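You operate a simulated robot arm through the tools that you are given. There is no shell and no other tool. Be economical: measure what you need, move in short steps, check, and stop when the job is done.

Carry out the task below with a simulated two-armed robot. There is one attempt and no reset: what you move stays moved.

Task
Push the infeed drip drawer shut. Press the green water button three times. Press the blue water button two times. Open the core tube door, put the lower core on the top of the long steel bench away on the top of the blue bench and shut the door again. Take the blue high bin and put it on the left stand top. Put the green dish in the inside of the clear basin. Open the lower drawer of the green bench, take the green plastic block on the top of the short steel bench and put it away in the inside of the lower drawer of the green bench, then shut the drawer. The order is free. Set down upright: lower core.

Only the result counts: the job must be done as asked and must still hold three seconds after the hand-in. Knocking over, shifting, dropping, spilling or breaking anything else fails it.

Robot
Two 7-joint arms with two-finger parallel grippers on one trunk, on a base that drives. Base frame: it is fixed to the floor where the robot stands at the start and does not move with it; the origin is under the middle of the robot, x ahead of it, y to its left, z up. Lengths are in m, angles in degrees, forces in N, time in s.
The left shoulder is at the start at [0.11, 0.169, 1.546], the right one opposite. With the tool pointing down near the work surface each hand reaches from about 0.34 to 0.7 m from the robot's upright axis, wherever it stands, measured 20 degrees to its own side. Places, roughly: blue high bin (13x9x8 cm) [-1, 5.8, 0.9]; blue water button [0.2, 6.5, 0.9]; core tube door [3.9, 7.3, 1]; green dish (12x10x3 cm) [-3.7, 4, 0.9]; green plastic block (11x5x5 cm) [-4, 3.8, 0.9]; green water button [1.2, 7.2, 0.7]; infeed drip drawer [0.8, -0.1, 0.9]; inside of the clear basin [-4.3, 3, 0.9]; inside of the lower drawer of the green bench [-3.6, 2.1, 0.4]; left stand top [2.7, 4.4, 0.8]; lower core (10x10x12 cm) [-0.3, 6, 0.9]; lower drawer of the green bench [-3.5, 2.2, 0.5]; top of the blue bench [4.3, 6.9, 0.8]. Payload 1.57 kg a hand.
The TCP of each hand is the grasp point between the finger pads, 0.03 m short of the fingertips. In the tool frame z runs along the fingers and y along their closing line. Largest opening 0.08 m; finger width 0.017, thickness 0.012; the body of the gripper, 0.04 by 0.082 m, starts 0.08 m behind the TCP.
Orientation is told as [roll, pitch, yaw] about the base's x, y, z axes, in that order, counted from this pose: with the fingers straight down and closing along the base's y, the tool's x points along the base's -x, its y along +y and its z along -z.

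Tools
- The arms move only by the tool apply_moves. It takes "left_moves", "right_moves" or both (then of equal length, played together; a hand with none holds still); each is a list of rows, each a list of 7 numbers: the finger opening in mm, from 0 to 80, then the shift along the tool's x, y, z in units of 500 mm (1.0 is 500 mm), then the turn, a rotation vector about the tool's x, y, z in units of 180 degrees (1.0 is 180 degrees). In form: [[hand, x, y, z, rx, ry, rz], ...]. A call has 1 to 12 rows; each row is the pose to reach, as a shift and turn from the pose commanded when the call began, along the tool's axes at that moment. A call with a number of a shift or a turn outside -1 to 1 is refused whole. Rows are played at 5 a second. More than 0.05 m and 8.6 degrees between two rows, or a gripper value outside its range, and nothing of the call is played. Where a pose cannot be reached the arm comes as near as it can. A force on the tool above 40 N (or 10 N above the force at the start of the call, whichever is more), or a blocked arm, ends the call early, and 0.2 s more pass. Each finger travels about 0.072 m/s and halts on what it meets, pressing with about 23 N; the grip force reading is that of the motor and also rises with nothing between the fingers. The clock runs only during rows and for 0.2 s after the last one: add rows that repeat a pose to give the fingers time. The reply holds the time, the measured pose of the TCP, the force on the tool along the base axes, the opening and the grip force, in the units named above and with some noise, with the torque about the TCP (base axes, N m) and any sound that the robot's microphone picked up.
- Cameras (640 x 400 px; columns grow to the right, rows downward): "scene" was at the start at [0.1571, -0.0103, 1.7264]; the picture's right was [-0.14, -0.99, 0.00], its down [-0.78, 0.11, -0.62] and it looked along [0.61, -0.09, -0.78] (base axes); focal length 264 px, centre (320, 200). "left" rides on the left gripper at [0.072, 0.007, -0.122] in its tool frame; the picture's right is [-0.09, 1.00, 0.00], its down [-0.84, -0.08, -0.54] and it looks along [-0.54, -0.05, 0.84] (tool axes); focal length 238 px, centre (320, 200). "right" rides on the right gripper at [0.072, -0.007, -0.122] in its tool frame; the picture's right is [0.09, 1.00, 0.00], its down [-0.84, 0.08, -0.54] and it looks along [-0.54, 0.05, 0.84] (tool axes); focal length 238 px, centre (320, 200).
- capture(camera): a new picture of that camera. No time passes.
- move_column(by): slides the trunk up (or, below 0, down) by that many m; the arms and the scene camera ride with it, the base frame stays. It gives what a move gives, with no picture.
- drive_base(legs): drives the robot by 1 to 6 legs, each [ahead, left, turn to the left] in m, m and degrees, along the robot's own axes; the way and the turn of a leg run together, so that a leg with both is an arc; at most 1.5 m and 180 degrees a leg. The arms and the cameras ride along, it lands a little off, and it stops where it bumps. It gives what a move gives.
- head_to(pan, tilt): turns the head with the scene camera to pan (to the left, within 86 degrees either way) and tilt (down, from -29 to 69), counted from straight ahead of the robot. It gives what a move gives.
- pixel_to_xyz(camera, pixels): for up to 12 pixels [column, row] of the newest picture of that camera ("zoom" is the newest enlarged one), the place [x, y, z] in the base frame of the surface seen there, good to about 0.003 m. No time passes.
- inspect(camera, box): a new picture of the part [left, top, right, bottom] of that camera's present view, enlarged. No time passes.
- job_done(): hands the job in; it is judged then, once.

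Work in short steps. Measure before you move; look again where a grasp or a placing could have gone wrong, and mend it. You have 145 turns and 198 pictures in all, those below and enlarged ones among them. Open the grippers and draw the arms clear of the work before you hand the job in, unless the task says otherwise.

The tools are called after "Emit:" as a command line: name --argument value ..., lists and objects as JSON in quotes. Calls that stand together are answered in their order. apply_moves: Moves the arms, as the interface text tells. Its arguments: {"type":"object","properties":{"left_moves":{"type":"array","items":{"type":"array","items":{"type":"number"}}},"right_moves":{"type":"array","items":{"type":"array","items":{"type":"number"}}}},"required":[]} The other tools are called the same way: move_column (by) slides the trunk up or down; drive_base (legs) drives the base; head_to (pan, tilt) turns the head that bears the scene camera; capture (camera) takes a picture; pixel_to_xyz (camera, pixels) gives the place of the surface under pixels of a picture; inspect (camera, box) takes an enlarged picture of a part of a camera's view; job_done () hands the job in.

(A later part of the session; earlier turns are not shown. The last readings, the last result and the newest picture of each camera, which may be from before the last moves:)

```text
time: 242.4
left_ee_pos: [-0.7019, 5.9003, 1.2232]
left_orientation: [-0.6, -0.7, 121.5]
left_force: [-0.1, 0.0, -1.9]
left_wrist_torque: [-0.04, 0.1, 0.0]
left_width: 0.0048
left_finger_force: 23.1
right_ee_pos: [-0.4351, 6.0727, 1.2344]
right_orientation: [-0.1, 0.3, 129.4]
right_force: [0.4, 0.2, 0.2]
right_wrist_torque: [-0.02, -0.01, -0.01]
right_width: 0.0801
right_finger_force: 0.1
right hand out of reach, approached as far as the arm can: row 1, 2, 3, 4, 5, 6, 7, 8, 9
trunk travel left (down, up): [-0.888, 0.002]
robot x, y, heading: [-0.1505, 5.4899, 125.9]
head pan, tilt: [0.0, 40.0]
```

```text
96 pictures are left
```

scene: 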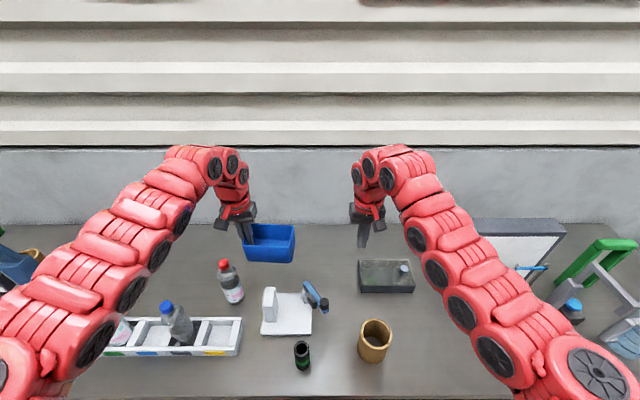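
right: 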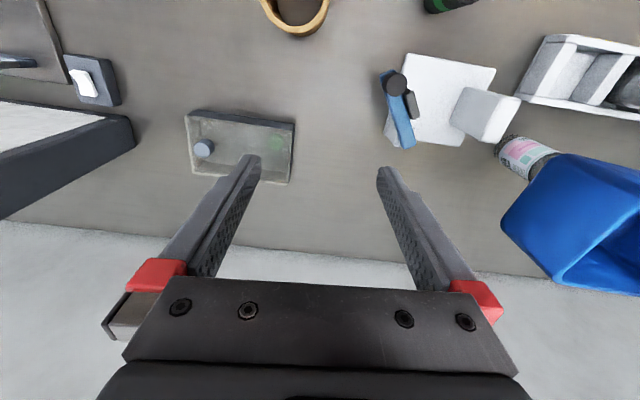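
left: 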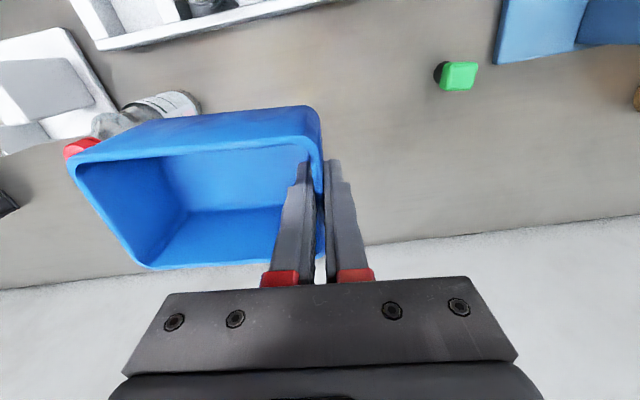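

The arm cannot come that close at this height. I back the base 0.12 m instead so the target is about 0.63 m ahead.

Emit:
drive_base --legs '[[-0.12, 0, 0]]'

```text
time: 243.7
left_ee_pos: [-0.6323, 5.8054, 1.2231]
left_orientation: [-0.6, -0.6, 121.5]
left_force: [-0.1, -0.7, -1.4]
left_wrist_torque: [-0.04, 0.05, 0.01]
left_width: 0.0049
left_finger_force: 22.7
right_ee_pos: [-0.3652, 5.9759, 1.2345]
right_orientation: [0.0, 0.2, 129.2]
right_force: [0.2, -0.5, 0.5]
right_wrist_torque: [-0.04, -0.03, 0.0]
right_width: 0.0801
right_finger_force: 0.1
trunk travel left (down, up): [-0.888, 0.002]
robot x, y, heading: [-0.0841, 5.3876, 125.6]
head pan, tilt: [0.0, 40.0]
```

Now I shift right 9 cm and descend to z=1.01.

Emit:
apply_moves --right_moves '[[80, 0.005, -0.03, 0.03, 0, 0, 0], [80, 0.01, -0.06, 0.08, 0, 0, 0], [80, 0.014, -0.092, 0.14, 0, 0, 0], [80, 0.018, -0.123, 0.2, 0, 0, 0], [80, 0.022, -0.154, 0.26, 0, 0, 0], [80, 0.027, -0.185, 0.32, 0, 0, 0], [80, 0.027, -0.185, 0.38, 0, 0, 0], [80, 0.027, -0.185, 0.45, 0, 0, 0], [80, 0.027, -0.185, 0.45, 0, 0, 0]]'

Emit:
capture --camera "right"

```text
time: 245.7
left_ee_pos: [-0.6296, 5.804, 1.2238]
left_orientation: [-0.5, -0.7, 121.4]
left_force: [0.1, 0.1, -2.0]
left_wrist_torque: [-0.08, 0.07, -0.02]
left_width: 0.0045
left_finger_force: 22.8
right_ee_pos: [-0.2837, 6.0207, 1.0107]
right_orientation: [0.0, 0.1, 129.2]
right_force: [0.5, 0.2, -0.4]
right_wrist_torque: [0.0, 0.01, 0.01]
right_width: 0.0801
right_finger_force: 0.0
right hand out of reach, approached as far as the arm can: row 1, 2, 3, 4
trunk travel left (down, up): [-0.888, 0.002]
robot x, y, heading: [-0.0847, 5.3908, 125.7]
head pan, tilt: [0.0, 40.0]
```

```text
95 pictures are left
```

right: 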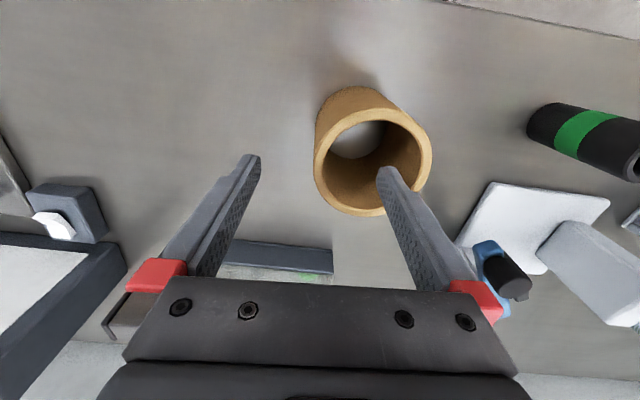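

The inner finger points into the tube and the wall is midway. I descend 7.5 cm and close.

Emit:
apply_moves --right_moves '[[80, 0, 0, 0.04, 0, 0, 0], [80, 0, 0, 0.08, 0, 0, 0], [80, 0, 0, 0.12, 0, 0, 0], [80, 0, 0, 0.15, 0, 0, 0], [80, 0, 0, 0.15, 0, 0, 0], [0, 0, 0, 0.15, 0, 0, 0], [0, 0, 0, 0.15, 0, 0, 0], [0, 0, 0, 0.15, 0, 0, 0], [0, 0, 0, 0.15, 0, 0, 0], [0, 0, 0, 0.15, 0, 0, 0]]'

Emit:
capture --camera "right"

```text
time: 247.9
left_ee_pos: [-0.632, 5.8043, 1.2222]
left_orientation: [-0.6, -0.7, 121.4]
left_force: [1.2, -0.2, -1.4]
left_wrist_torque: [-0.08, 0.1, 0.0]
left_width: 0.0045
left_finger_force: 23.0
right_ee_pos: [-0.2845, 6.022, 0.9352]
right_orientation: [0.0, 0.2, 129.2]
right_force: [0.4, 0.1, -0.2]
right_wrist_torque: [-0.06, 0.02, 0.01]
right_width: 0.0077
right_finger_force: 23.5
trunk travel left (down, up): [-0.888, 0.002]
robot x, y, heading: [-0.0897, 5.3906, 125.9]
head pan, tilt: [0.0, 40.0]
```

```text
94 pictures are left
```

right: 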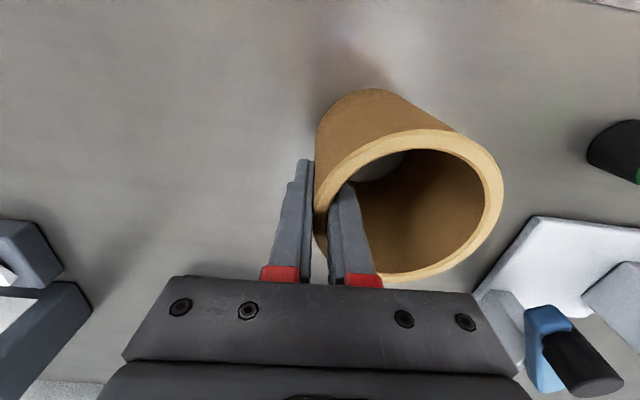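

Gripped (7.7 mm wall). I lift gently by 0.15 m.

Emit:
apply_moves --right_moves '[[0, 0, 0, -0.006, 0, 0, 0], [0, 0, 0, -0.014, 0, 0, 0], [0, 0, 0, -0.024, 0, 0, 0], [0, 0, 0, -0.04, 0, 0, 0], [0, 0, 0, -0.065, 0, 0, 0], [0, 0, 0, -0.095, 0, 0, 0], [0, 0, 0, -0.13, 0, 0, 0], [0, 0, 0, -0.165, 0, 0, 0], [0, 0, 0, -0.2, 0, 0, 0], [0, 0, 0, -0.235, 0, 0, 0], [0, 0, 0, -0.26, 0, 0, 0], [0, 0, 0, -0.27, 0, 0, 0]]'

Emit:
capture --camera "right"

```text
time: 250.5
left_ee_pos: [-0.6314, 5.8038, 1.2225]
left_orientation: [-0.6, -0.6, 121.4]
left_force: [0.1, 0.1, -1.9]
left_wrist_torque: [-0.07, 0.07, 0.01]
left_width: 0.0044
left_finger_force: 23.4
right_ee_pos: [-0.2845, 6.0223, 1.0699]
right_orientation: [-0.1, 0.1, 129.3]
right_force: [0.1, 0.5, -1.5]
right_wrist_torque: [0.05, -0.04, -0.01]
right_width: 0.0074
right_finger_force: 22.6
trunk travel left (down, up): [-0.888, 0.002]
robot x, y, heading: [-0.0847, 5.3875, 125.7]
head pan, tilt: [0.0, 40.0]
```

```text
93 pictures are left
```

right: 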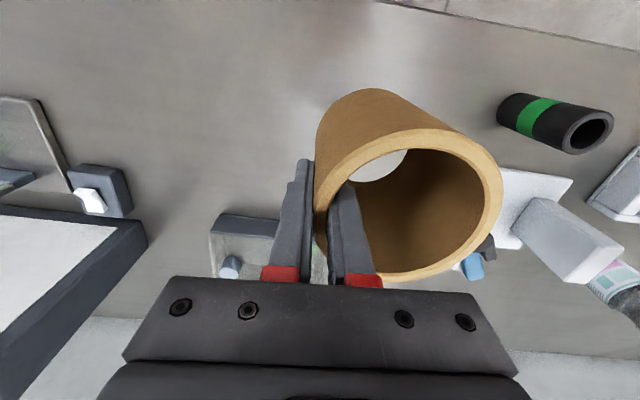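

Both held. I raise the core another 10 cm, back off 0.5 m, and turn right to look at the east side.

Emit:
apply_moves --right_moves '[[0, 0, 0, -0.01, 0, 0, 0], [0, 0, 0, -0.03, 0, 0, 0], [0, 0, 0, -0.06, 0, 0, 0], [0, 0, 0, -0.09, 0, 0, 0], [0, 0, 0, -0.12, 0, 0, 0], [0, 0, 0, -0.15, 0, 0, 0], [0, 0, 0, -0.18, 0, 0, 0], [0, 0, 0, -0.2, 0, 0, 0]]'

Emit:
drive_base --legs '[[-0.5, 0, 0], [0, 0, -90]]'

Emit:
head_to --pan -20 --tilt 20

Emit:
capture --camera "scene"

```text
time: 252.3
left_ee_pos: [-0.6316, 5.8036, 1.224]
left_orientation: [-0.6, -0.7, 121.5]
left_force: [-0.2, -0.1, -0.9]
left_wrist_torque: [-0.06, 0.1, -0.01]
left_width: 0.0048
left_finger_force: 23.1
right_ee_pos: [-0.2892, 6.0293, 1.1499]
right_orientation: [0.0, 0.3, 129.2]
right_force: [0.2, -0.4, -0.9]
right_wrist_torque: [0.05, -0.04, -0.02]
right_width: 0.0073
right_finger_force: 22.7
right hand out of reach, approached as far as the arm can: row 5, 6, 7, 8
trunk travel left (down, up): [-0.888, 0.002]
robot x, y, heading: [-0.0863, 5.3913, 126.0]
head pan, tilt: [0.0, 40.0]
```

```text
time: 259.0
left_ee_pos: [0.616, 5.5357, 1.2236]
left_orientation: [-0.7, -0.7, 31.7]
left_force: [-0.2, 1.3, -1.4]
left_wrist_torque: [0.08, 0.07, 0.01]
left_width: 0.0048
left_finger_force: 22.9
right_ee_pos: [0.8419, 5.1957, 1.1519]
right_orientation: [-0.1, 0.3, 39.5]
right_force: [0.4, -0.3, -1.4]
right_wrist_torque: [-0.05, -0.01, 0.02]
right_width: 0.0072
right_finger_force: 22.6
trunk travel left (down, up): [-0.888, 0.002]
robot x, y, heading: [0.2057, 4.9834, 36.1]
head pan, tilt: [0.0, 40.0]
```

```text
time: 259.8
left_ee_pos: [0.619, 5.5318, 1.2253]
left_orientation: [-0.4, -0.7, 31.7]
left_force: [0.2, 0.1, -0.6]
left_wrist_torque: [0.09, 0.06, -0.02]
left_width: 0.0048
left_finger_force: 22.9
right_ee_pos: [0.8454, 5.1911, 1.1519]
right_orientation: [0.1, 0.3, 39.6]
right_force: [-0.2, 0.6, -1.1]
right_wrist_torque: [-0.02, -0.04, 0.02]
right_width: 0.0071
right_finger_force: 22.7
trunk travel left (down, up): [-0.888, 0.002]
robot x, y, heading: [0.206, 4.9874, 36.2]
head pan, tilt: [-20.0, 20.0]
```

```text
92 pictures are left
```

scene: 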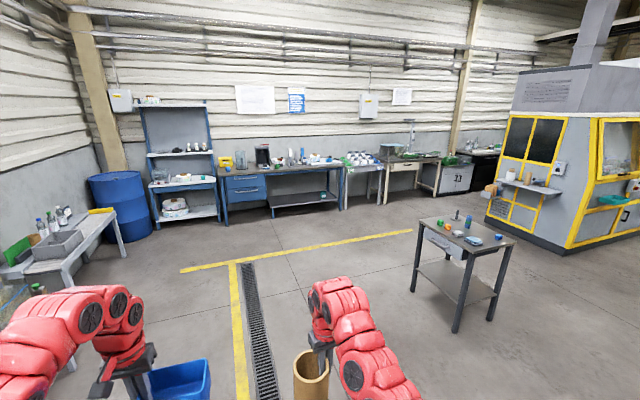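

The stand (with small items on top) is at (465,235), the blue bench at (280,175). I measure and zoom.

Emit:
pixel_to_xyz --camera "scene" --pixels '[[420, 220], [463, 250], [515, 243], [450, 235], [490, 250], [460, 335], [410, 290], [240, 190], [330, 170], [265, 155], [270, 205], [315, 210]]'

Emit:
inspect --camera "scene" --box '[390, 180, 550, 340]'

Emit:
inspect --camera "scene" --box '[200, 120, 380, 230]'

```text
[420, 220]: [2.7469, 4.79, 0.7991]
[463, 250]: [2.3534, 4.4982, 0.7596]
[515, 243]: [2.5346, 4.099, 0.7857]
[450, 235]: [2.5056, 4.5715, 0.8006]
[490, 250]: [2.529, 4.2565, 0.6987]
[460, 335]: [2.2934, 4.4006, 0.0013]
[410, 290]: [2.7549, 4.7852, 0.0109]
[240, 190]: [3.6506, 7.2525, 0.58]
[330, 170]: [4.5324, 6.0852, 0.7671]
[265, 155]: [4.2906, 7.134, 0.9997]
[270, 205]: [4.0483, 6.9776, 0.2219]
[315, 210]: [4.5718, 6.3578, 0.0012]
```

```text
2.50 times, centred on (470, 260) of scene
```

zoom: 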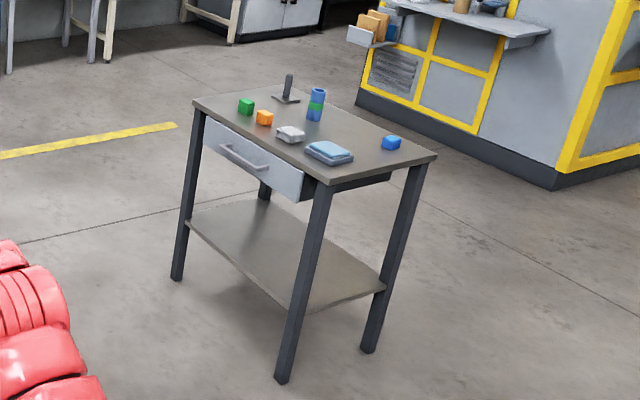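

```text
3.56 times, centred on (290, 175) of scene
```

zoom: 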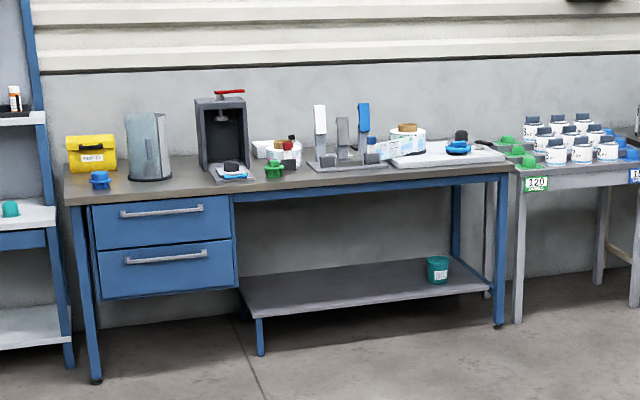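

The stand top is free at its middle/back. Before driving I check what is on the right side.

Emit:
head_to --pan -75 --tilt 30

Emit:
capture --camera "scene"

```text
time: 261.1
left_ee_pos: [0.6187, 5.5323, 1.226]
left_orientation: [-0.3, -0.6, 31.7]
left_force: [0.2, -0.7, -1.3]
left_wrist_torque: [0.06, 0.1, 0.04]
left_width: 0.0048
left_finger_force: 22.7
right_ee_pos: [0.8453, 5.1905, 1.1502]
right_orientation: [0.1, 0.3, 39.6]
right_force: [-0.4, 0.4, -2.2]
right_wrist_torque: [-0.04, -0.01, 0.02]
right_width: 0.007
right_finger_force: 22.8
trunk travel left (down, up): [-0.888, 0.002]
robot x, y, heading: [0.204, 4.9866, 36.0]
head pan, tilt: [-75.0, 30.0]
```

```text
89 pictures are left
```

scene: 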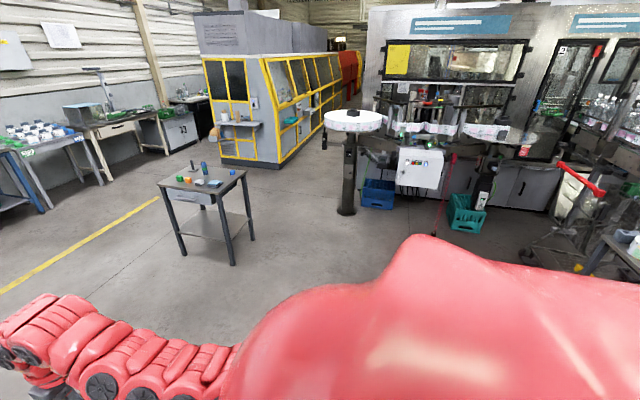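

Open floor; a round-table pole stands at (347,210). I measure it and the stand.

Emit:
pixel_to_xyz --camera "scene" --pixels '[[347, 205], [345, 212], [330, 115], [232, 262], [183, 250], [252, 240], [160, 183], [245, 172], [210, 193], [215, 168]]'

Emit:
inspect --camera "scene" --box '[150, 155, 260, 210]'

```text
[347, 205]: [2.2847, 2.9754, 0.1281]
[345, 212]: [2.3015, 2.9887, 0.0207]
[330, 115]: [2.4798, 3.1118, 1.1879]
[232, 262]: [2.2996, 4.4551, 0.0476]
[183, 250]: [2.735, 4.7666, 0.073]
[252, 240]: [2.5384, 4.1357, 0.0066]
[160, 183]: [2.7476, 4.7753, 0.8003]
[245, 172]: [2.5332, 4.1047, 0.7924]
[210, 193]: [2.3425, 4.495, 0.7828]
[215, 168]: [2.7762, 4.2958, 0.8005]
```

```text
5.82 times, centred on (205, 182) of scene
```

zoom: 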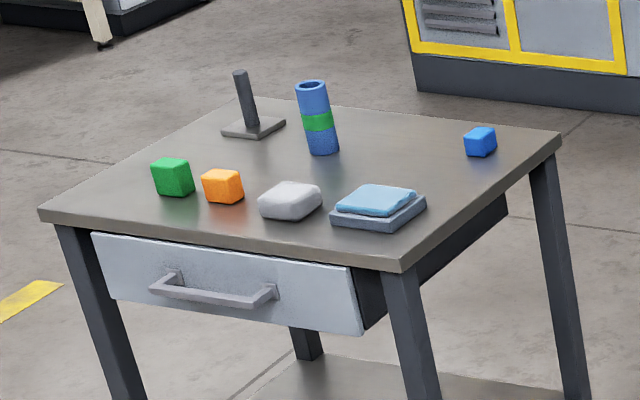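

I measure the free patch between the blue cup, the blue cube and the tray, to be used for the bin.

Emit:
pixel_to_xyz --camera "zoom" --pixels '[[400, 150], [323, 152], [466, 155], [385, 195], [420, 205], [330, 205], [400, 120], [440, 170], [480, 190], [255, 135], [350, 125], [290, 200]]'

```text
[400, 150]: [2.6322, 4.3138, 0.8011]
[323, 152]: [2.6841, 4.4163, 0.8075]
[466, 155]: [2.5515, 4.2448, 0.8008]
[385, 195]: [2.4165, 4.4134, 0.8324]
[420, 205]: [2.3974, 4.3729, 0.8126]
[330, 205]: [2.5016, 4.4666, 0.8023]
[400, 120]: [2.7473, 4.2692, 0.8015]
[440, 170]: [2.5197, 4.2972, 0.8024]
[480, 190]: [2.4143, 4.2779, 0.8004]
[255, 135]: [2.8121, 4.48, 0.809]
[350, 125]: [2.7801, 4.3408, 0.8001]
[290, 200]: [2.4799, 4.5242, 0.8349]
```

Free spot for the bin: centre ≈(2.608,4.351), long axis along −55°, so the holding hand goes to about (2.572,4.403). I drive diagonally to about 0.2 m short of the working position, then look.

Emit:
drive_base --legs '[[0.38, -1.03, 0], [0.36, -1.03, 0], [0, 0, 3]]'

Emit:
head_to --pan 0 --tilt 45

Emit:
capture --camera "scene"

```text
time: 272.3
left_ee_pos: [2.3985, 4.3202, 1.2243]
left_orientation: [-0.4, -0.5, 34.8]
left_force: [-0.2, -0.6, -1.7]
left_wrist_torque: [0.08, 0.09, -0.01]
left_width: 0.0048
left_finger_force: 23.4
right_ee_pos: [2.6429, 3.9954, 1.1489]
right_orientation: [0.3, 0.4, 42.6]
right_force: [-0.5, 0.0, -1.7]
right_wrist_torque: [0.0, 0.0, -0.03]
right_width: 0.0071
right_finger_force: 23.0
trunk travel left (down, up): [-0.888, 0.002]
robot x, y, heading: [2.0114, 3.7551, 39.0]
head pan, tilt: [-75.0, 30.0]
```

```text
time: 273.8
left_ee_pos: [2.3969, 4.3234, 1.2242]
left_orientation: [-0.5, -0.6, 34.8]
left_force: [-0.6, 0.0, -1.4]
left_wrist_torque: [0.07, 0.06, 0.01]
left_width: 0.0046
left_finger_force: 23.3
right_ee_pos: [2.6416, 3.9969, 1.1478]
right_orientation: [0.4, 0.3, 42.6]
right_force: [0.3, 0.6, -0.9]
right_wrist_torque: [-0.08, -0.06, 0.0]
right_width: 0.0072
right_finger_force: 23.3
trunk travel left (down, up): [-0.888, 0.002]
robot x, y, heading: [2.013, 3.7558, 39.1]
head pan, tilt: [0.0, 45.0]
```

```text
87 pictures are left
```

scene: 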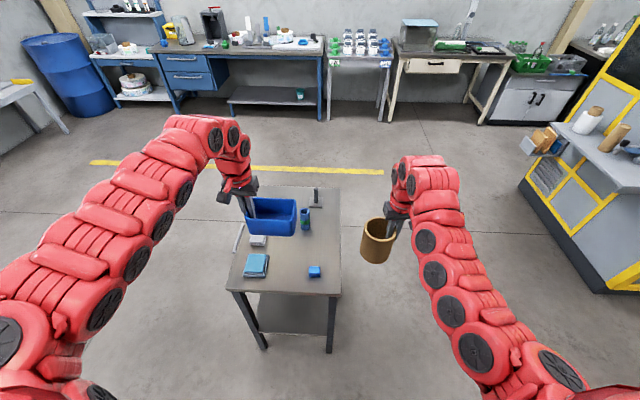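

A clear view of the stand. I remeasure items: cube (314,271), tray (256,265), cup (306,225).

Emit:
pixel_to_xyz --camera "scene" --pixels '[[314, 267], [308, 277], [320, 262], [268, 257], [270, 272], [306, 228], [306, 212], [266, 242], [290, 255], [340, 292], [228, 290], [338, 190]]'

Emit:
inspect --camera "scene" --box '[215, 170, 355, 310]'

```text
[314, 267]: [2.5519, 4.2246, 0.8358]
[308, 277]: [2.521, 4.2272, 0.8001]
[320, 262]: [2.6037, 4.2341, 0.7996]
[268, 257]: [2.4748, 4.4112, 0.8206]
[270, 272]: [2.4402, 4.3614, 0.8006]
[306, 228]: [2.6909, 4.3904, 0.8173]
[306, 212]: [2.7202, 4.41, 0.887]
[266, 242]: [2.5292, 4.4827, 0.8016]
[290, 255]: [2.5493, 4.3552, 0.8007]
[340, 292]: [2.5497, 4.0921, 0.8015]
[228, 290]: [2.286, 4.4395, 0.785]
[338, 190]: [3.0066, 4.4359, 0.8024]
```

```text
2.86 times, centred on (285, 240) of scene
```

zoom: 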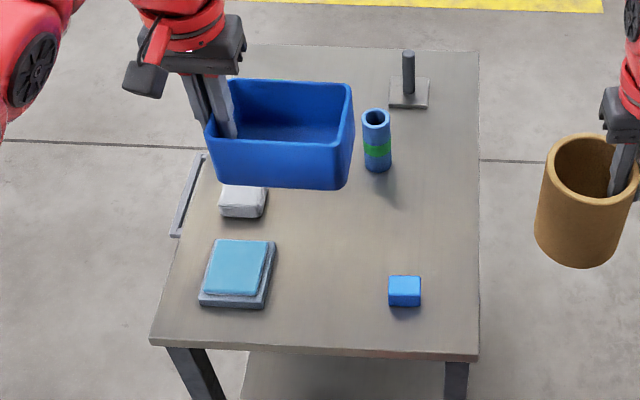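

The spot is clear by ≥4 cm on all sides. I drive 0.186 ahead and 0.049 right to bring the bin over it.

Emit:
drive_base --legs '[[0.186, -0.049, 0]]'

Emit:
capture --camera "left"

```text
time: 275.3
left_ee_pos: [2.5665, 4.4007, 1.2252]
left_orientation: [-0.3, -0.8, 35.0]
left_force: [-0.2, -0.1, -1.8]
left_wrist_torque: [0.06, 0.07, 0.04]
left_width: 0.0047
left_finger_force: 22.7
right_ee_pos: [2.8128, 4.073, 1.1515]
right_orientation: [0.2, 0.2, 42.7]
right_force: [-0.8, 0.5, -1.1]
right_wrist_torque: [-0.01, -0.05, -0.04]
right_width: 0.0071
right_finger_force: 22.7
trunk travel left (down, up): [-0.888, 0.002]
robot x, y, heading: [2.1834, 3.8338, 39.3]
head pan, tilt: [0.0, 45.0]
```

```text
85 pictures are left
```

left: 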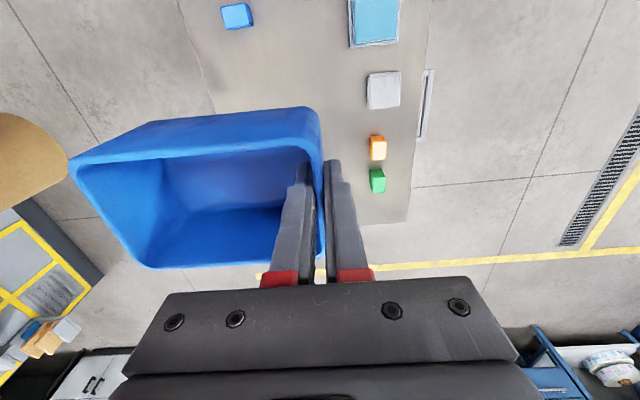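

The bin hangs over the spot; the core is outside the stand's edge. I lower the trunk 0.2 m, then lower the left hand gently to just above the top.

Emit:
move_column --by -0.2

Emit:
apply_moves --left_moves '[[0, 0, 0, 0.015, 0, 0, 0], [0, 0, 0, 0.04, 0, 0, 0], [0, 0, 0, 0.07, 0, 0, 0], [0, 0, 0, 0.1, 0, 0, 0], [0, 0, 0, 0.14, 0, 0, 0], [0, 0, 0, 0.18, 0, 0, 0], [0, 0, 0, 0.22, 0, 0, 0], [0, 0, 0, 0.25, 0, 0, 0], [0, 0, 0, 0.28, 0, 0, 0], [0, 0, 0, 0.3, 0, 0, 0]]'

Emit:
capture --camera "scene"

```text
time: 277.5
left_ee_pos: [2.5696, 4.402, 1.0241]
left_orientation: [-0.4, -0.6, 34.9]
left_force: [-0.3, 0.1, -1.7]
left_wrist_torque: [0.08, 0.05, -0.02]
left_width: 0.0049
left_finger_force: 22.7
right_ee_pos: [2.8142, 4.0734, 0.9507]
right_orientation: [0.3, 0.3, 42.8]
right_force: [-0.2, 0.3, -0.5]
right_wrist_torque: [-0.04, -0.02, 0.0]
right_width: 0.007
right_finger_force: 23.1
trunk travel left (down, up): [-0.688, 0.202]
robot x, y, heading: [2.1849, 3.834, 39.3]
head pan, tilt: [0.0, 45.0]
```

```text
time: 279.7
left_ee_pos: [2.5705, 4.4018, 0.8744]
left_orientation: [-0.4, -0.6, 34.9]
left_force: [-0.1, -1.7, -1.2]
left_wrist_torque: [0.04, 0.06, 0.0]
left_width: 0.0046
left_finger_force: 23.0
right_ee_pos: [2.8156, 4.0751, 0.9497]
right_orientation: [0.3, 0.2, 42.7]
right_force: [-0.3, -0.8, -1.4]
right_wrist_torque: [0.0, -0.04, -0.02]
right_width: 0.0069
right_finger_force: 22.7
trunk travel left (down, up): [-0.688, 0.202]
robot x, y, heading: [2.188, 3.8354, 39.2]
head pan, tilt: [0.0, 45.0]
```

```text
84 pictures are left
```

scene: 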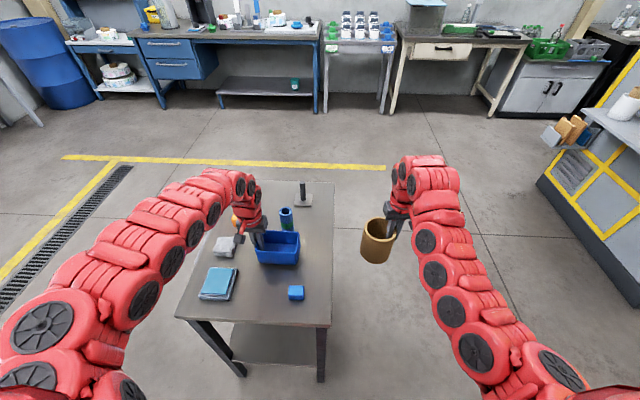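

Bin is ~1.5 cm above the free spot. I lower it to contact, release and rise.

Emit:
apply_moves --left_moves '[[0, 0, 0, 0.01, 0, 0, 0], [0, 0, 0, 0.02, 0, 0, 0], [0, 0, 0, 0.028, 0, 0, 0], [0, 0, 0, 0.028, 0, 0, 0]]'

Emit:
apply_moves --left_moves '[[20, 0, 0, 0, 0, 0, 0], [40, 0, 0, 0, 0, 0, 0], [40, 0, 0, 0, 0, 0, 0], [40, 0, 0, -0.03, 0, 0, 0], [40, 0, 0, -0.08, 0, 0, 0], [40, 0, 0, -0.14, 0, 0, 0], [40, 0, 0, -0.2, 0, 0, 0], [40, 0, 0, -0.28, 0, 0, 0], [40, 0, 0, -0.36, 0, 0, 0], [40, 0, 0, -0.4, 0, 0, 0]]'

Emit:
move_column --by 0.2

Emit:
capture --camera "left"

Emit:
capture --camera "scene"

```text
time: 280.7
left_ee_pos: [2.5716, 4.4023, 0.8585]
left_orientation: [-0.4, -0.6, 34.8]
left_force: [0.3, -0.1, -1.1]
left_wrist_torque: [0.08, 0.04, -0.02]
left_width: 0.0048
left_finger_force: 23.4
right_ee_pos: [2.8152, 4.0745, 0.9495]
right_orientation: [0.3, 0.3, 42.7]
right_force: [-0.7, 0.2, -0.2]
right_wrist_torque: [0.02, -0.05, -0.03]
right_width: 0.0069
right_finger_force: 23.0
trunk travel left (down, up): [-0.688, 0.202]
robot x, y, heading: [2.1851, 3.8345, 39.0]
head pan, tilt: [0.0, 45.0]
```

```text
time: 282.9
left_ee_pos: [2.5694, 4.403, 1.0586]
left_orientation: [-0.4, -0.6, 34.8]
left_force: [0.6, 0.1, 0.1]
left_wrist_torque: [-0.02, 0.05, 0.04]
left_width: 0.04
left_finger_force: 0.0
right_ee_pos: [2.8133, 4.0745, 0.9502]
right_orientation: [0.3, 0.2, 42.6]
right_force: [-0.2, 0.3, -1.6]
right_wrist_torque: [-0.04, -0.05, 0.02]
right_width: 0.0069
right_finger_force: 23.0
trunk travel left (down, up): [-0.688, 0.202]
robot x, y, heading: [2.1845, 3.8373, 39.2]
head pan, tilt: [0.0, 45.0]
```

```text
time: 285.1
left_ee_pos: [2.5698, 4.4026, 1.2597]
left_orientation: [-0.4, -0.6, 34.9]
left_force: [0.4, 0.1, -0.6]
left_wrist_torque: [-0.01, -0.03, 0.03]
left_width: 0.0401
left_finger_force: 0.0
right_ee_pos: [2.8149, 4.0745, 1.1501]
right_orientation: [0.3, 0.4, 42.7]
right_force: [-0.4, 0.4, -0.7]
right_wrist_torque: [-0.06, -0.02, 0.0]
right_width: 0.0068
right_finger_force: 23.0
trunk travel left (down, up): [-0.888, 0.002]
robot x, y, heading: [2.1869, 3.8341, 39.0]
head pan, tilt: [0.0, 45.0]
```

```text
83 pictures are left
```

left: 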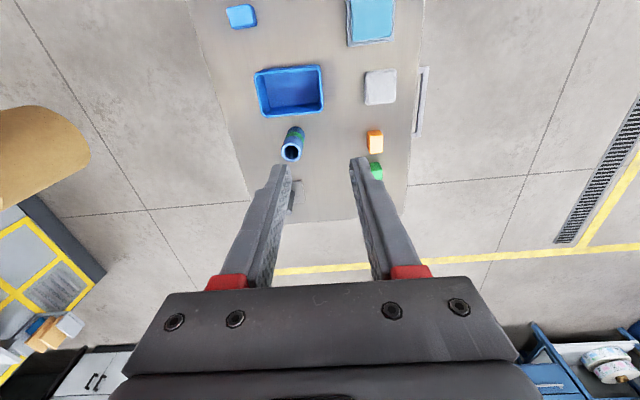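

```text
82 pictures are left
```

scene: 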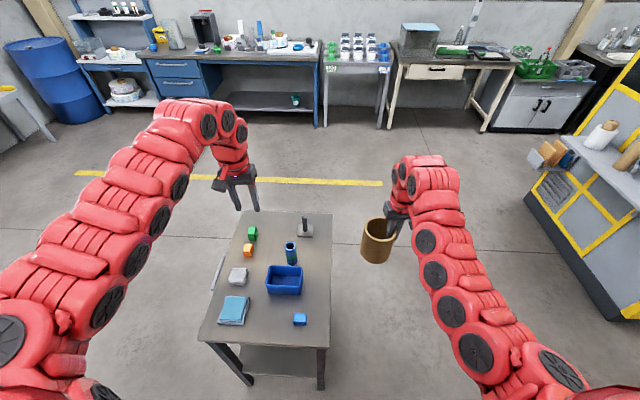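

The bin stands on the stand, nothing else moved. I back off, sidestep left past the stand and drive toward the blue bench.

Emit:
drive_base --legs '[[-0.25, 0, -4], [0, 1.45, 0], [1.2, 0, 0], [1.2, 0, 0]]'

Emit:
head_to --pan 0 --tilt 35

Emit:
capture --camera "scene"

```text
time: 305.1
left_ee_pos: [3.5274, 6.797, 1.26]
left_orientation: [-0.4, -0.7, 31.1]
left_force: [0.4, 0.5, 0.3]
left_wrist_torque: [-0.01, 0.01, 0.04]
left_width: 0.0399
left_finger_force: 0.1
right_ee_pos: [3.7508, 6.4535, 1.1484]
right_orientation: [0.2, 0.2, 38.8]
right_force: [-0.2, 0.3, -0.2]
right_wrist_torque: [-0.03, -0.02, -0.02]
right_width: 0.007
right_finger_force: 23.4
trunk travel left (down, up): [-0.888, 0.002]
robot x, y, heading: [3.105, 6.2604, 35.4]
head pan, tilt: [0.0, 45.0]
```

```text
time: 305.8
left_ee_pos: [3.5272, 6.7971, 1.26]
left_orientation: [-0.5, -0.7, 31.0]
left_force: [-0.5, 0.4, 0.2]
left_wrist_torque: [0.01, 0.01, -0.02]
left_width: 0.0399
left_finger_force: 0.1
right_ee_pos: [3.751, 6.4542, 1.1491]
right_orientation: [0.3, 0.3, 38.9]
right_force: [1.0, -0.3, -1.0]
right_wrist_torque: [-0.02, -0.02, -0.01]
right_width: 0.0071
right_finger_force: 23.3
trunk travel left (down, up): [-0.888, 0.002]
robot x, y, heading: [3.1107, 6.2588, 35.4]
head pan, tilt: [0.0, 35.0]
```

```text
81 pictures are left
```

scene: 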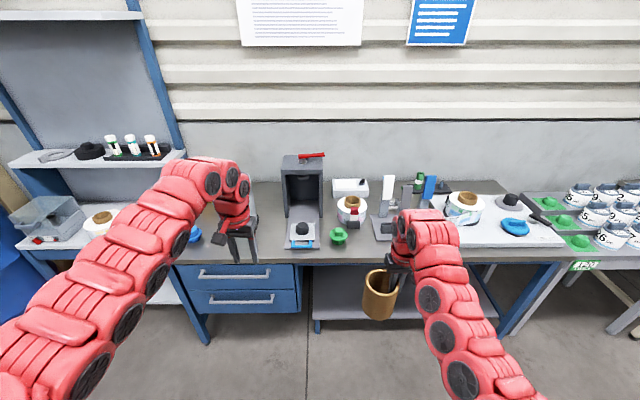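

The core tube is hidden behind the left arm. I move the left hand 0.2 m to the left and look again.

Emit:
apply_moves --left_moves '[[0, 0, 0.08, 0, 0, 0, 0], [0, 0, 0.16, 0, 0, 0, 0], [0, 0, 0.24, 0, 0, 0, 0], [0, 0, 0.32, 0, 0, 0, 0], [0, 0, 0.4, 0, 0, 0, 0], [0, 0, 0.46, 0, 0, 0, 0]]'

Emit:
inspect --camera "scene" --box '[150, 120, 470, 320]'

Emit:
capture --camera "left"

```text
time: 307.2
left_ee_pos: [3.4077, 6.9946, 1.2579]
left_orientation: [-0.3, -0.5, 31.2]
left_force: [0.5, -0.3, 0.1]
left_wrist_torque: [0.03, 0.05, 0.0]
left_width: 0.0001
left_finger_force: 21.6
right_ee_pos: [3.7516, 6.4547, 1.1478]
right_orientation: [0.2, 0.4, 39.0]
right_force: [0.5, -0.1, -0.7]
right_wrist_torque: [-0.06, -0.02, 0.0]
right_width: 0.0069
right_finger_force: 23.4
trunk travel left (down, up): [-0.888, 0.002]
robot x, y, heading: [3.109, 6.2564, 35.4]
head pan, tilt: [0.0, 35.0]
```

```text
2.00 times, centred on (310, 220) of scene
```

zoom: 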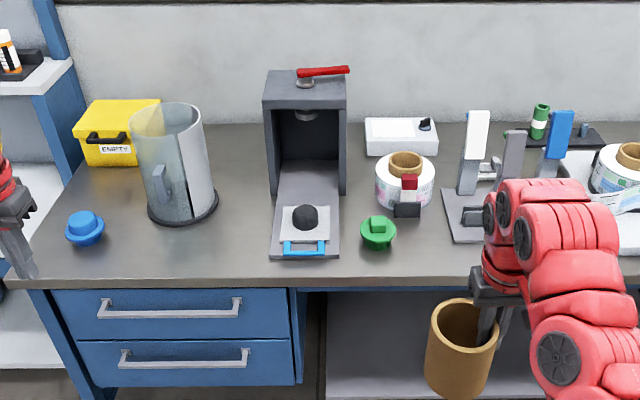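

```text
79 pictures are left
```

left: 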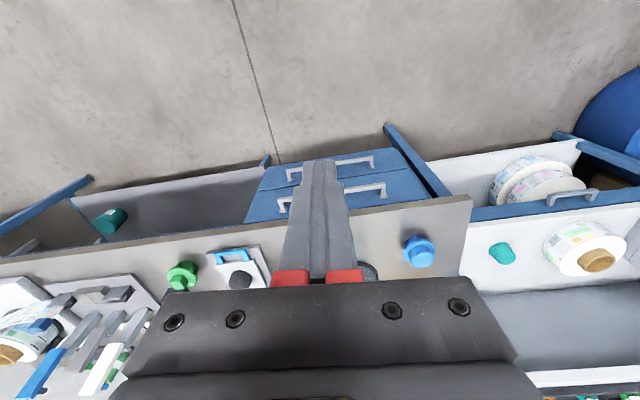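

The tube has a clear curved door with a grey handle at about (162,188) of the zoom. I look closer and measure.

Emit:
inspect --camera "scene" --box '[200, 160, 270, 240]'

Emit:
pixel_to_xyz --camera "scene" --pixels '[[230, 205], [232, 218], [228, 210], [240, 190], [222, 200], [252, 195], [240, 225], [245, 210], [238, 172], [255, 210], [226, 230]]'

```text
5.00 times, centred on (235, 200) of scene
```

zoom: 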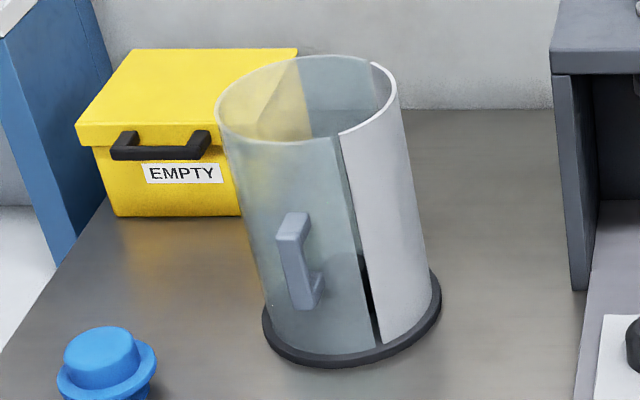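

```text
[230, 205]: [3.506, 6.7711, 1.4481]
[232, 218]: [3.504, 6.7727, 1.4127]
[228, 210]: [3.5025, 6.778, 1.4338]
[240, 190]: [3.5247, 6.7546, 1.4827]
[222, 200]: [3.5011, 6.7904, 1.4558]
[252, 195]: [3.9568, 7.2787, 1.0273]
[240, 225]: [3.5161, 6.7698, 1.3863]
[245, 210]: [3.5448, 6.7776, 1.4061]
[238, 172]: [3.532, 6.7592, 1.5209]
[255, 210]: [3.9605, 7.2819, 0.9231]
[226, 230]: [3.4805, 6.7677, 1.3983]
```

I measure points on the tube with the zoomed picture.

Emit:
pixel_to_xyz --camera "zoom" --pixels '[[290, 230], [295, 265], [315, 290], [310, 225], [360, 250], [390, 240], [235, 180], [265, 320], [370, 335], [440, 300], [340, 137], [395, 90]]'

Emit:
pixel_to_xyz --camera "zoom" --pixels '[[372, 65], [300, 58], [218, 110], [255, 135], [330, 200], [280, 220], [350, 360], [290, 250], [305, 300], [270, 200], [340, 300], [95, 345]]'

```text
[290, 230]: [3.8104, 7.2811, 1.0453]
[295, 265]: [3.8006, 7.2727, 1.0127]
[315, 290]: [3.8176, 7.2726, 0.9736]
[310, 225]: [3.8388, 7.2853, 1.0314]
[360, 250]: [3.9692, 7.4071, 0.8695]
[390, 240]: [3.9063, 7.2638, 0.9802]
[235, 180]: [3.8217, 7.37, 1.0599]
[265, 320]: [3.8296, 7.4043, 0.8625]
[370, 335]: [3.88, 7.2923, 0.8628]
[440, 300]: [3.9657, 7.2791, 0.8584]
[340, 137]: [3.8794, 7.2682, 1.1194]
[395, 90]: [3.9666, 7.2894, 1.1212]
```

```text
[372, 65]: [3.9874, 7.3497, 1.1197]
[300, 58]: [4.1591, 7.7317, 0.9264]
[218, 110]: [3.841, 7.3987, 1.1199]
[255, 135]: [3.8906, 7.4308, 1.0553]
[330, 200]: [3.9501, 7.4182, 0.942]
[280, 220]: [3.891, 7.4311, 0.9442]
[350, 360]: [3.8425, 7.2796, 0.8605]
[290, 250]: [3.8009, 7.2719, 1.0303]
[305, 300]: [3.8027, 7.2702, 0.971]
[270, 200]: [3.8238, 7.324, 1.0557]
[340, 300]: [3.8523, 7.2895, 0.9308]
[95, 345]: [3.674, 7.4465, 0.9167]
```

Tube axis ≈(3.908,7.347), radius ≈0.083; door gap at ~250°, handle bar at (3.80,7.272,0.97–1.045). First I will set down the core; I look for a free spot with the right camera.

Emit:
capture --camera "right"

Emit:
capture --camera "scene"

Emit:
pixel_to_xyz --camera "scene" --pixels '[[362, 242], [350, 255], [300, 255], [270, 255], [338, 240], [375, 235], [270, 225], [230, 260], [360, 262], [300, 247], [280, 240], [265, 262]]'

```text
77 pictures are left
```

right: 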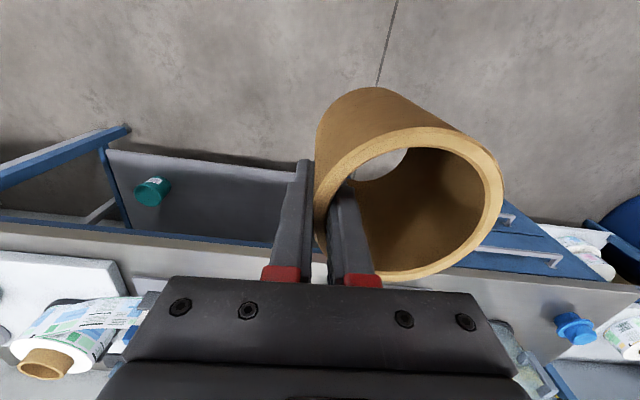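

```text
76 pictures are left
```

scene: 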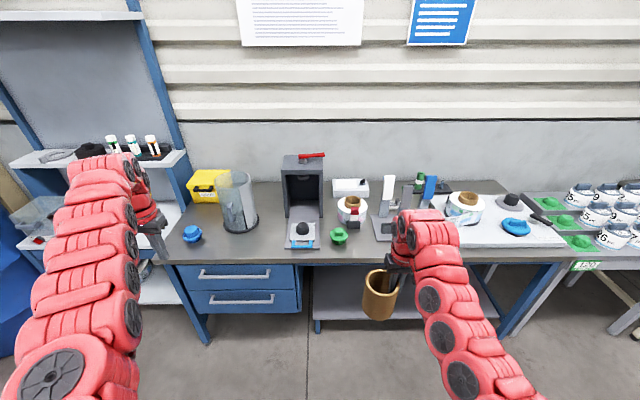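

```text
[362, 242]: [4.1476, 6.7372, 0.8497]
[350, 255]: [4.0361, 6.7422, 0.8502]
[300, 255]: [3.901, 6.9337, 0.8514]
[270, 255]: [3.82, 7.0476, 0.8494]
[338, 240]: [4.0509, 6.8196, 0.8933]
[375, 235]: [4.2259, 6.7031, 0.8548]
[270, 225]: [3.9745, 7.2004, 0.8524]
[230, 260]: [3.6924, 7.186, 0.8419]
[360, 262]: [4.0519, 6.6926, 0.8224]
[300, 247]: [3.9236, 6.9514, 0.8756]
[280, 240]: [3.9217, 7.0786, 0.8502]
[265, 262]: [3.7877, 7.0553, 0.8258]
```

Bench top z=0.85. A free patch shows around (362,242)→(4.148,6.737) between the green knob and the dispenser. I verify the neighbours' edges.

Emit:
inspect --camera "scene" --box '[320, 190, 420, 280]'

Emit:
pixel_to_xyz --camera "scene" --pixels '[[347, 240], [348, 228], [358, 226], [362, 222], [373, 240], [371, 225], [372, 215], [365, 248], [330, 250], [385, 242]]'

```text
4.44 times, centred on (370, 235) of scene
```

zoom: 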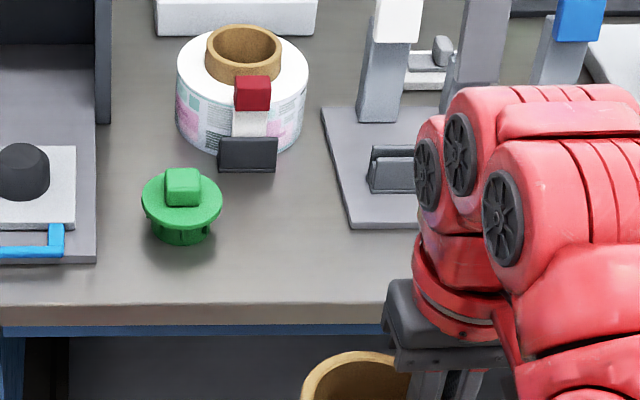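

```text
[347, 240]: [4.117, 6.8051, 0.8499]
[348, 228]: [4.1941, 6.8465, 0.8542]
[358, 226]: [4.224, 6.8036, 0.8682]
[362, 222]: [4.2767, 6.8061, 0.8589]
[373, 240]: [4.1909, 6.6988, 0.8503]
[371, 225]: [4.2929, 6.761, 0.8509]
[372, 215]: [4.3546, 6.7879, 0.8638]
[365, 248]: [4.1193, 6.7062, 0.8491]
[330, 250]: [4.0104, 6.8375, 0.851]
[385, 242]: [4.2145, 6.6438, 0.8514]
```

The free patch is confirmed: core centre target (4.144,6.739). Before driving forward I check the shelf beside the left arm.

Emit:
pixel_to_xyz --camera "scene" --pixels '[[180, 160], [150, 165], [165, 120], [150, 60], [130, 15], [312, 155], [303, 160], [190, 180]]'

```text
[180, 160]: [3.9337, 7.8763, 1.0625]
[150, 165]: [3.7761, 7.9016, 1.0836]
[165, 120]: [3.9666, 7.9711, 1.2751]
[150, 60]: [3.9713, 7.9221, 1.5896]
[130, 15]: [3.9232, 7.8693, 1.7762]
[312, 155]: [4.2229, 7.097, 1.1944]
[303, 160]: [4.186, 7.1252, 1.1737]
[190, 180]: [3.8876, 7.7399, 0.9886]
```

The shelf is 0.6 m from the left hand's future place. I drive 0.487 ahead and 0.037 right.

Emit:
drive_base --legs '[[0.487, -0.037, 0]]'

Emit:
capture --camera "scene"

Emit:
capture --camera "right"

```text
time: 310.1
left_ee_pos: [3.8229, 7.2475, 1.257]
left_orientation: [-0.5, -0.8, 31.3]
left_force: [-0.6, 0.4, 0.8]
left_wrist_torque: [0.01, -0.03, 0.0]
left_width: 0.0001
left_finger_force: 21.1
right_ee_pos: [4.1664, 6.7091, 1.1498]
right_orientation: [0.3, 0.3, 39.1]
right_force: [-0.3, -0.3, -0.9]
right_wrist_torque: [0.0, -0.05, 0.04]
right_width: 0.0068
right_finger_force: 22.7
trunk travel left (down, up): [-0.888, 0.002]
robot x, y, heading: [3.5239, 6.5145, 35.6]
head pan, tilt: [0.0, 35.0]
```

```text
74 pictures are left
```

scene: 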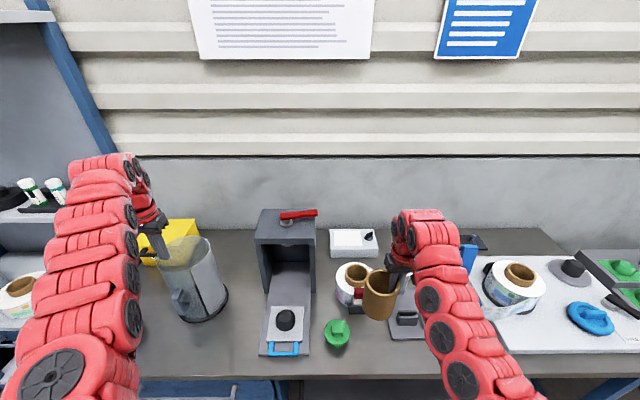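

```text
73 pictures are left
```

right: 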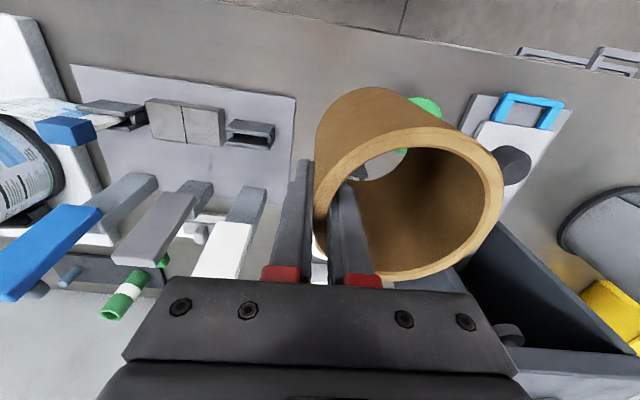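

TCP is within 4 mm of target. I check the dispenser's nearest post and lever positions before descending.

Emit:
pixel_to_xyz --camera "right" --pixels '[[225, 245], [250, 200], [195, 200], [150, 230], [270, 150], [250, 135], [280, 190], [240, 225]]'

Emit:
pixel_to_xyz --camera "scene" --pixels '[[355, 295], [350, 280], [337, 335], [375, 315], [395, 330], [408, 318], [375, 295], [365, 345]]'

```text
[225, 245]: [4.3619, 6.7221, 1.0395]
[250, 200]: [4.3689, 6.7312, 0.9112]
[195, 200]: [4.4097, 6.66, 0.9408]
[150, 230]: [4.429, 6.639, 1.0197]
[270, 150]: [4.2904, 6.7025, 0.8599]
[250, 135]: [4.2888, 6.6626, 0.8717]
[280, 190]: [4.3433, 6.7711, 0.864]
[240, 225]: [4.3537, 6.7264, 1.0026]
```

```text
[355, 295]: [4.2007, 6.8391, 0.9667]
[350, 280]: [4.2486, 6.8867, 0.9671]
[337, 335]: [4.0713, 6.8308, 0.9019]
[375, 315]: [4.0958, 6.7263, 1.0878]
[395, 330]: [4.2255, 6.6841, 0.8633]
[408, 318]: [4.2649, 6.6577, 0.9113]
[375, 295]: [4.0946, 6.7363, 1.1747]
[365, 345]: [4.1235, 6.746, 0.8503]
```

All neighbours are ≥5 cm clear of the core. I lower it to about 1 cm above the bench, then to contact.

Emit:
apply_moves --right_moves '[[0, 0.0, 0, 0.015, 0, 0, 0], [0, 0, 0, 0.045, 0, 0, 0], [0, 0, 0, 0.085, 0, 0, 0], [0, 0, 0, 0.13, 0, 0, 0], [0, 0, 0, 0.175, 0, 0, 0], [0, 0, 0, 0.22, 0, 0, 0], [0, 0, 0, 0.265, 0, 0, 0], [0, 0, 0, 0.31, 0, 0, 0], [0, 0, 0, 0.35, 0, 0, 0], [0, 0, 0, 0.38, 0, 0, 0], [0, 0, 0, 0.4, 0, 0, 0], [0, 0, 0, 0.41, 0, 0, 0]]'

Emit:
capture --camera "scene"

```text
time: 312.7
left_ee_pos: [3.8229, 7.2489, 1.2572]
left_orientation: [-0.4, -0.6, 31.3]
left_force: [0.8, -0.7, 0.3]
left_wrist_torque: [-0.03, -0.01, 0.07]
left_width: 0.0001
left_finger_force: 21.6
right_ee_pos: [4.1661, 6.7099, 0.9448]
right_orientation: [0.2, 0.3, 39.1]
right_force: [-0.3, 0.2, -1.5]
right_wrist_torque: [-0.03, -0.02, 0.01]
right_width: 0.0068
right_finger_force: 22.9
trunk travel left (down, up): [-0.888, 0.002]
robot x, y, heading: [3.5243, 6.5082, 35.6]
head pan, tilt: [0.0, 35.0]
```

```text
72 pictures are left
```

scene: 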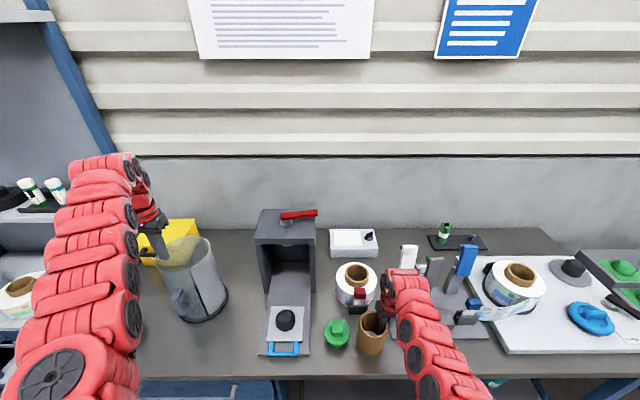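

The core is ~1 cm above the bench, clear of the knob. I lower it to contact, release, and rise.

Emit:
apply_moves --right_moves '[[0, 0, 0, 0.008, 0, 0, 0], [0, 0, 0, 0.014, 0, 0, 0], [0, 0, 0, 0.019, 0, 0, 0], [0, 0, 0, 0.019, 0, 0, 0]]'

Emit:
apply_moves --right_moves '[[15, 0, 0, 0, 0, 0, 0], [30, 0, 0, 0, 0, 0, 0], [30, 0, 0, 0, 0, 0, 0], [30, 0, 0, -0.03, 0, 0, 0], [30, 0, 0, -0.08, 0, 0, 0], [30, 0, 0, -0.14, 0, 0, 0], [30, 0, 0, -0.2, 0, 0, 0], [30, 0, 0, -0.28, 0, 0, 0], [30, 0, 0, -0.36, 0, 0, 0], [30, 0, 0, -0.44, 0, 0, 0]]'

Emit:
capture --camera "right"

Emit:
capture --camera "scene"

```text
time: 313.7
left_ee_pos: [3.8221, 7.2485, 1.2588]
left_orientation: [-0.4, -0.9, 31.3]
left_force: [-0.1, 0.1, 0.0]
left_wrist_torque: [-0.01, 0.02, 0.01]
left_width: 0.0002
left_finger_force: 20.9
right_ee_pos: [4.166, 6.7093, 0.9348]
right_orientation: [0.3, 0.3, 39.1]
right_force: [-0.4, -1.3, 3.2]
right_wrist_torque: [0.03, -0.11, -0.01]
right_width: 0.0071
right_finger_force: 23.1
trunk travel left (down, up): [-0.888, 0.002]
robot x, y, heading: [3.5254, 6.5108, 35.7]
head pan, tilt: [0.0, 35.0]
```

```text
time: 315.9
left_ee_pos: [3.8226, 7.2489, 1.2587]
left_orientation: [-0.5, -0.7, 31.4]
left_force: [0.0, -0.2, 0.1]
left_wrist_torque: [0.0, 0.01, -0.01]
left_width: 0.0002
left_finger_force: 21.7
right_ee_pos: [4.1664, 6.7084, 1.1559]
right_orientation: [0.2, 0.3, 39.3]
right_force: [0.0, 0.1, -0.6]
right_wrist_torque: [-0.02, -0.03, -0.01]
right_width: 0.0301
right_finger_force: 0.0
trunk travel left (down, up): [-0.888, 0.002]
robot x, y, heading: [3.5233, 6.5071, 35.7]
head pan, tilt: [0.0, 35.0]
```

```text
71 pictures are left
```

right: 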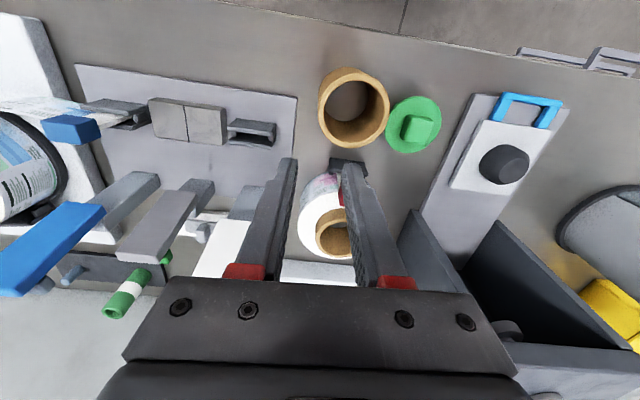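

```text
70 pictures are left
```

scene: 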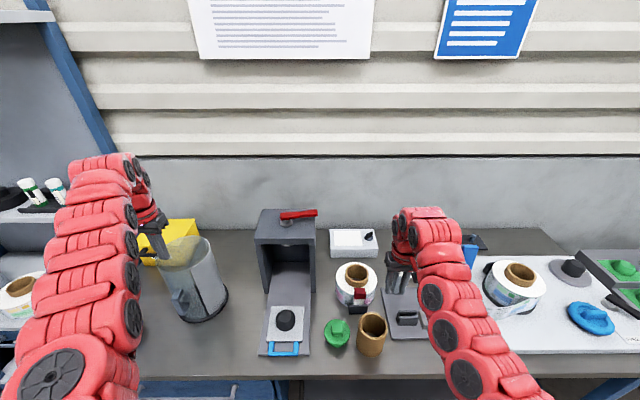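

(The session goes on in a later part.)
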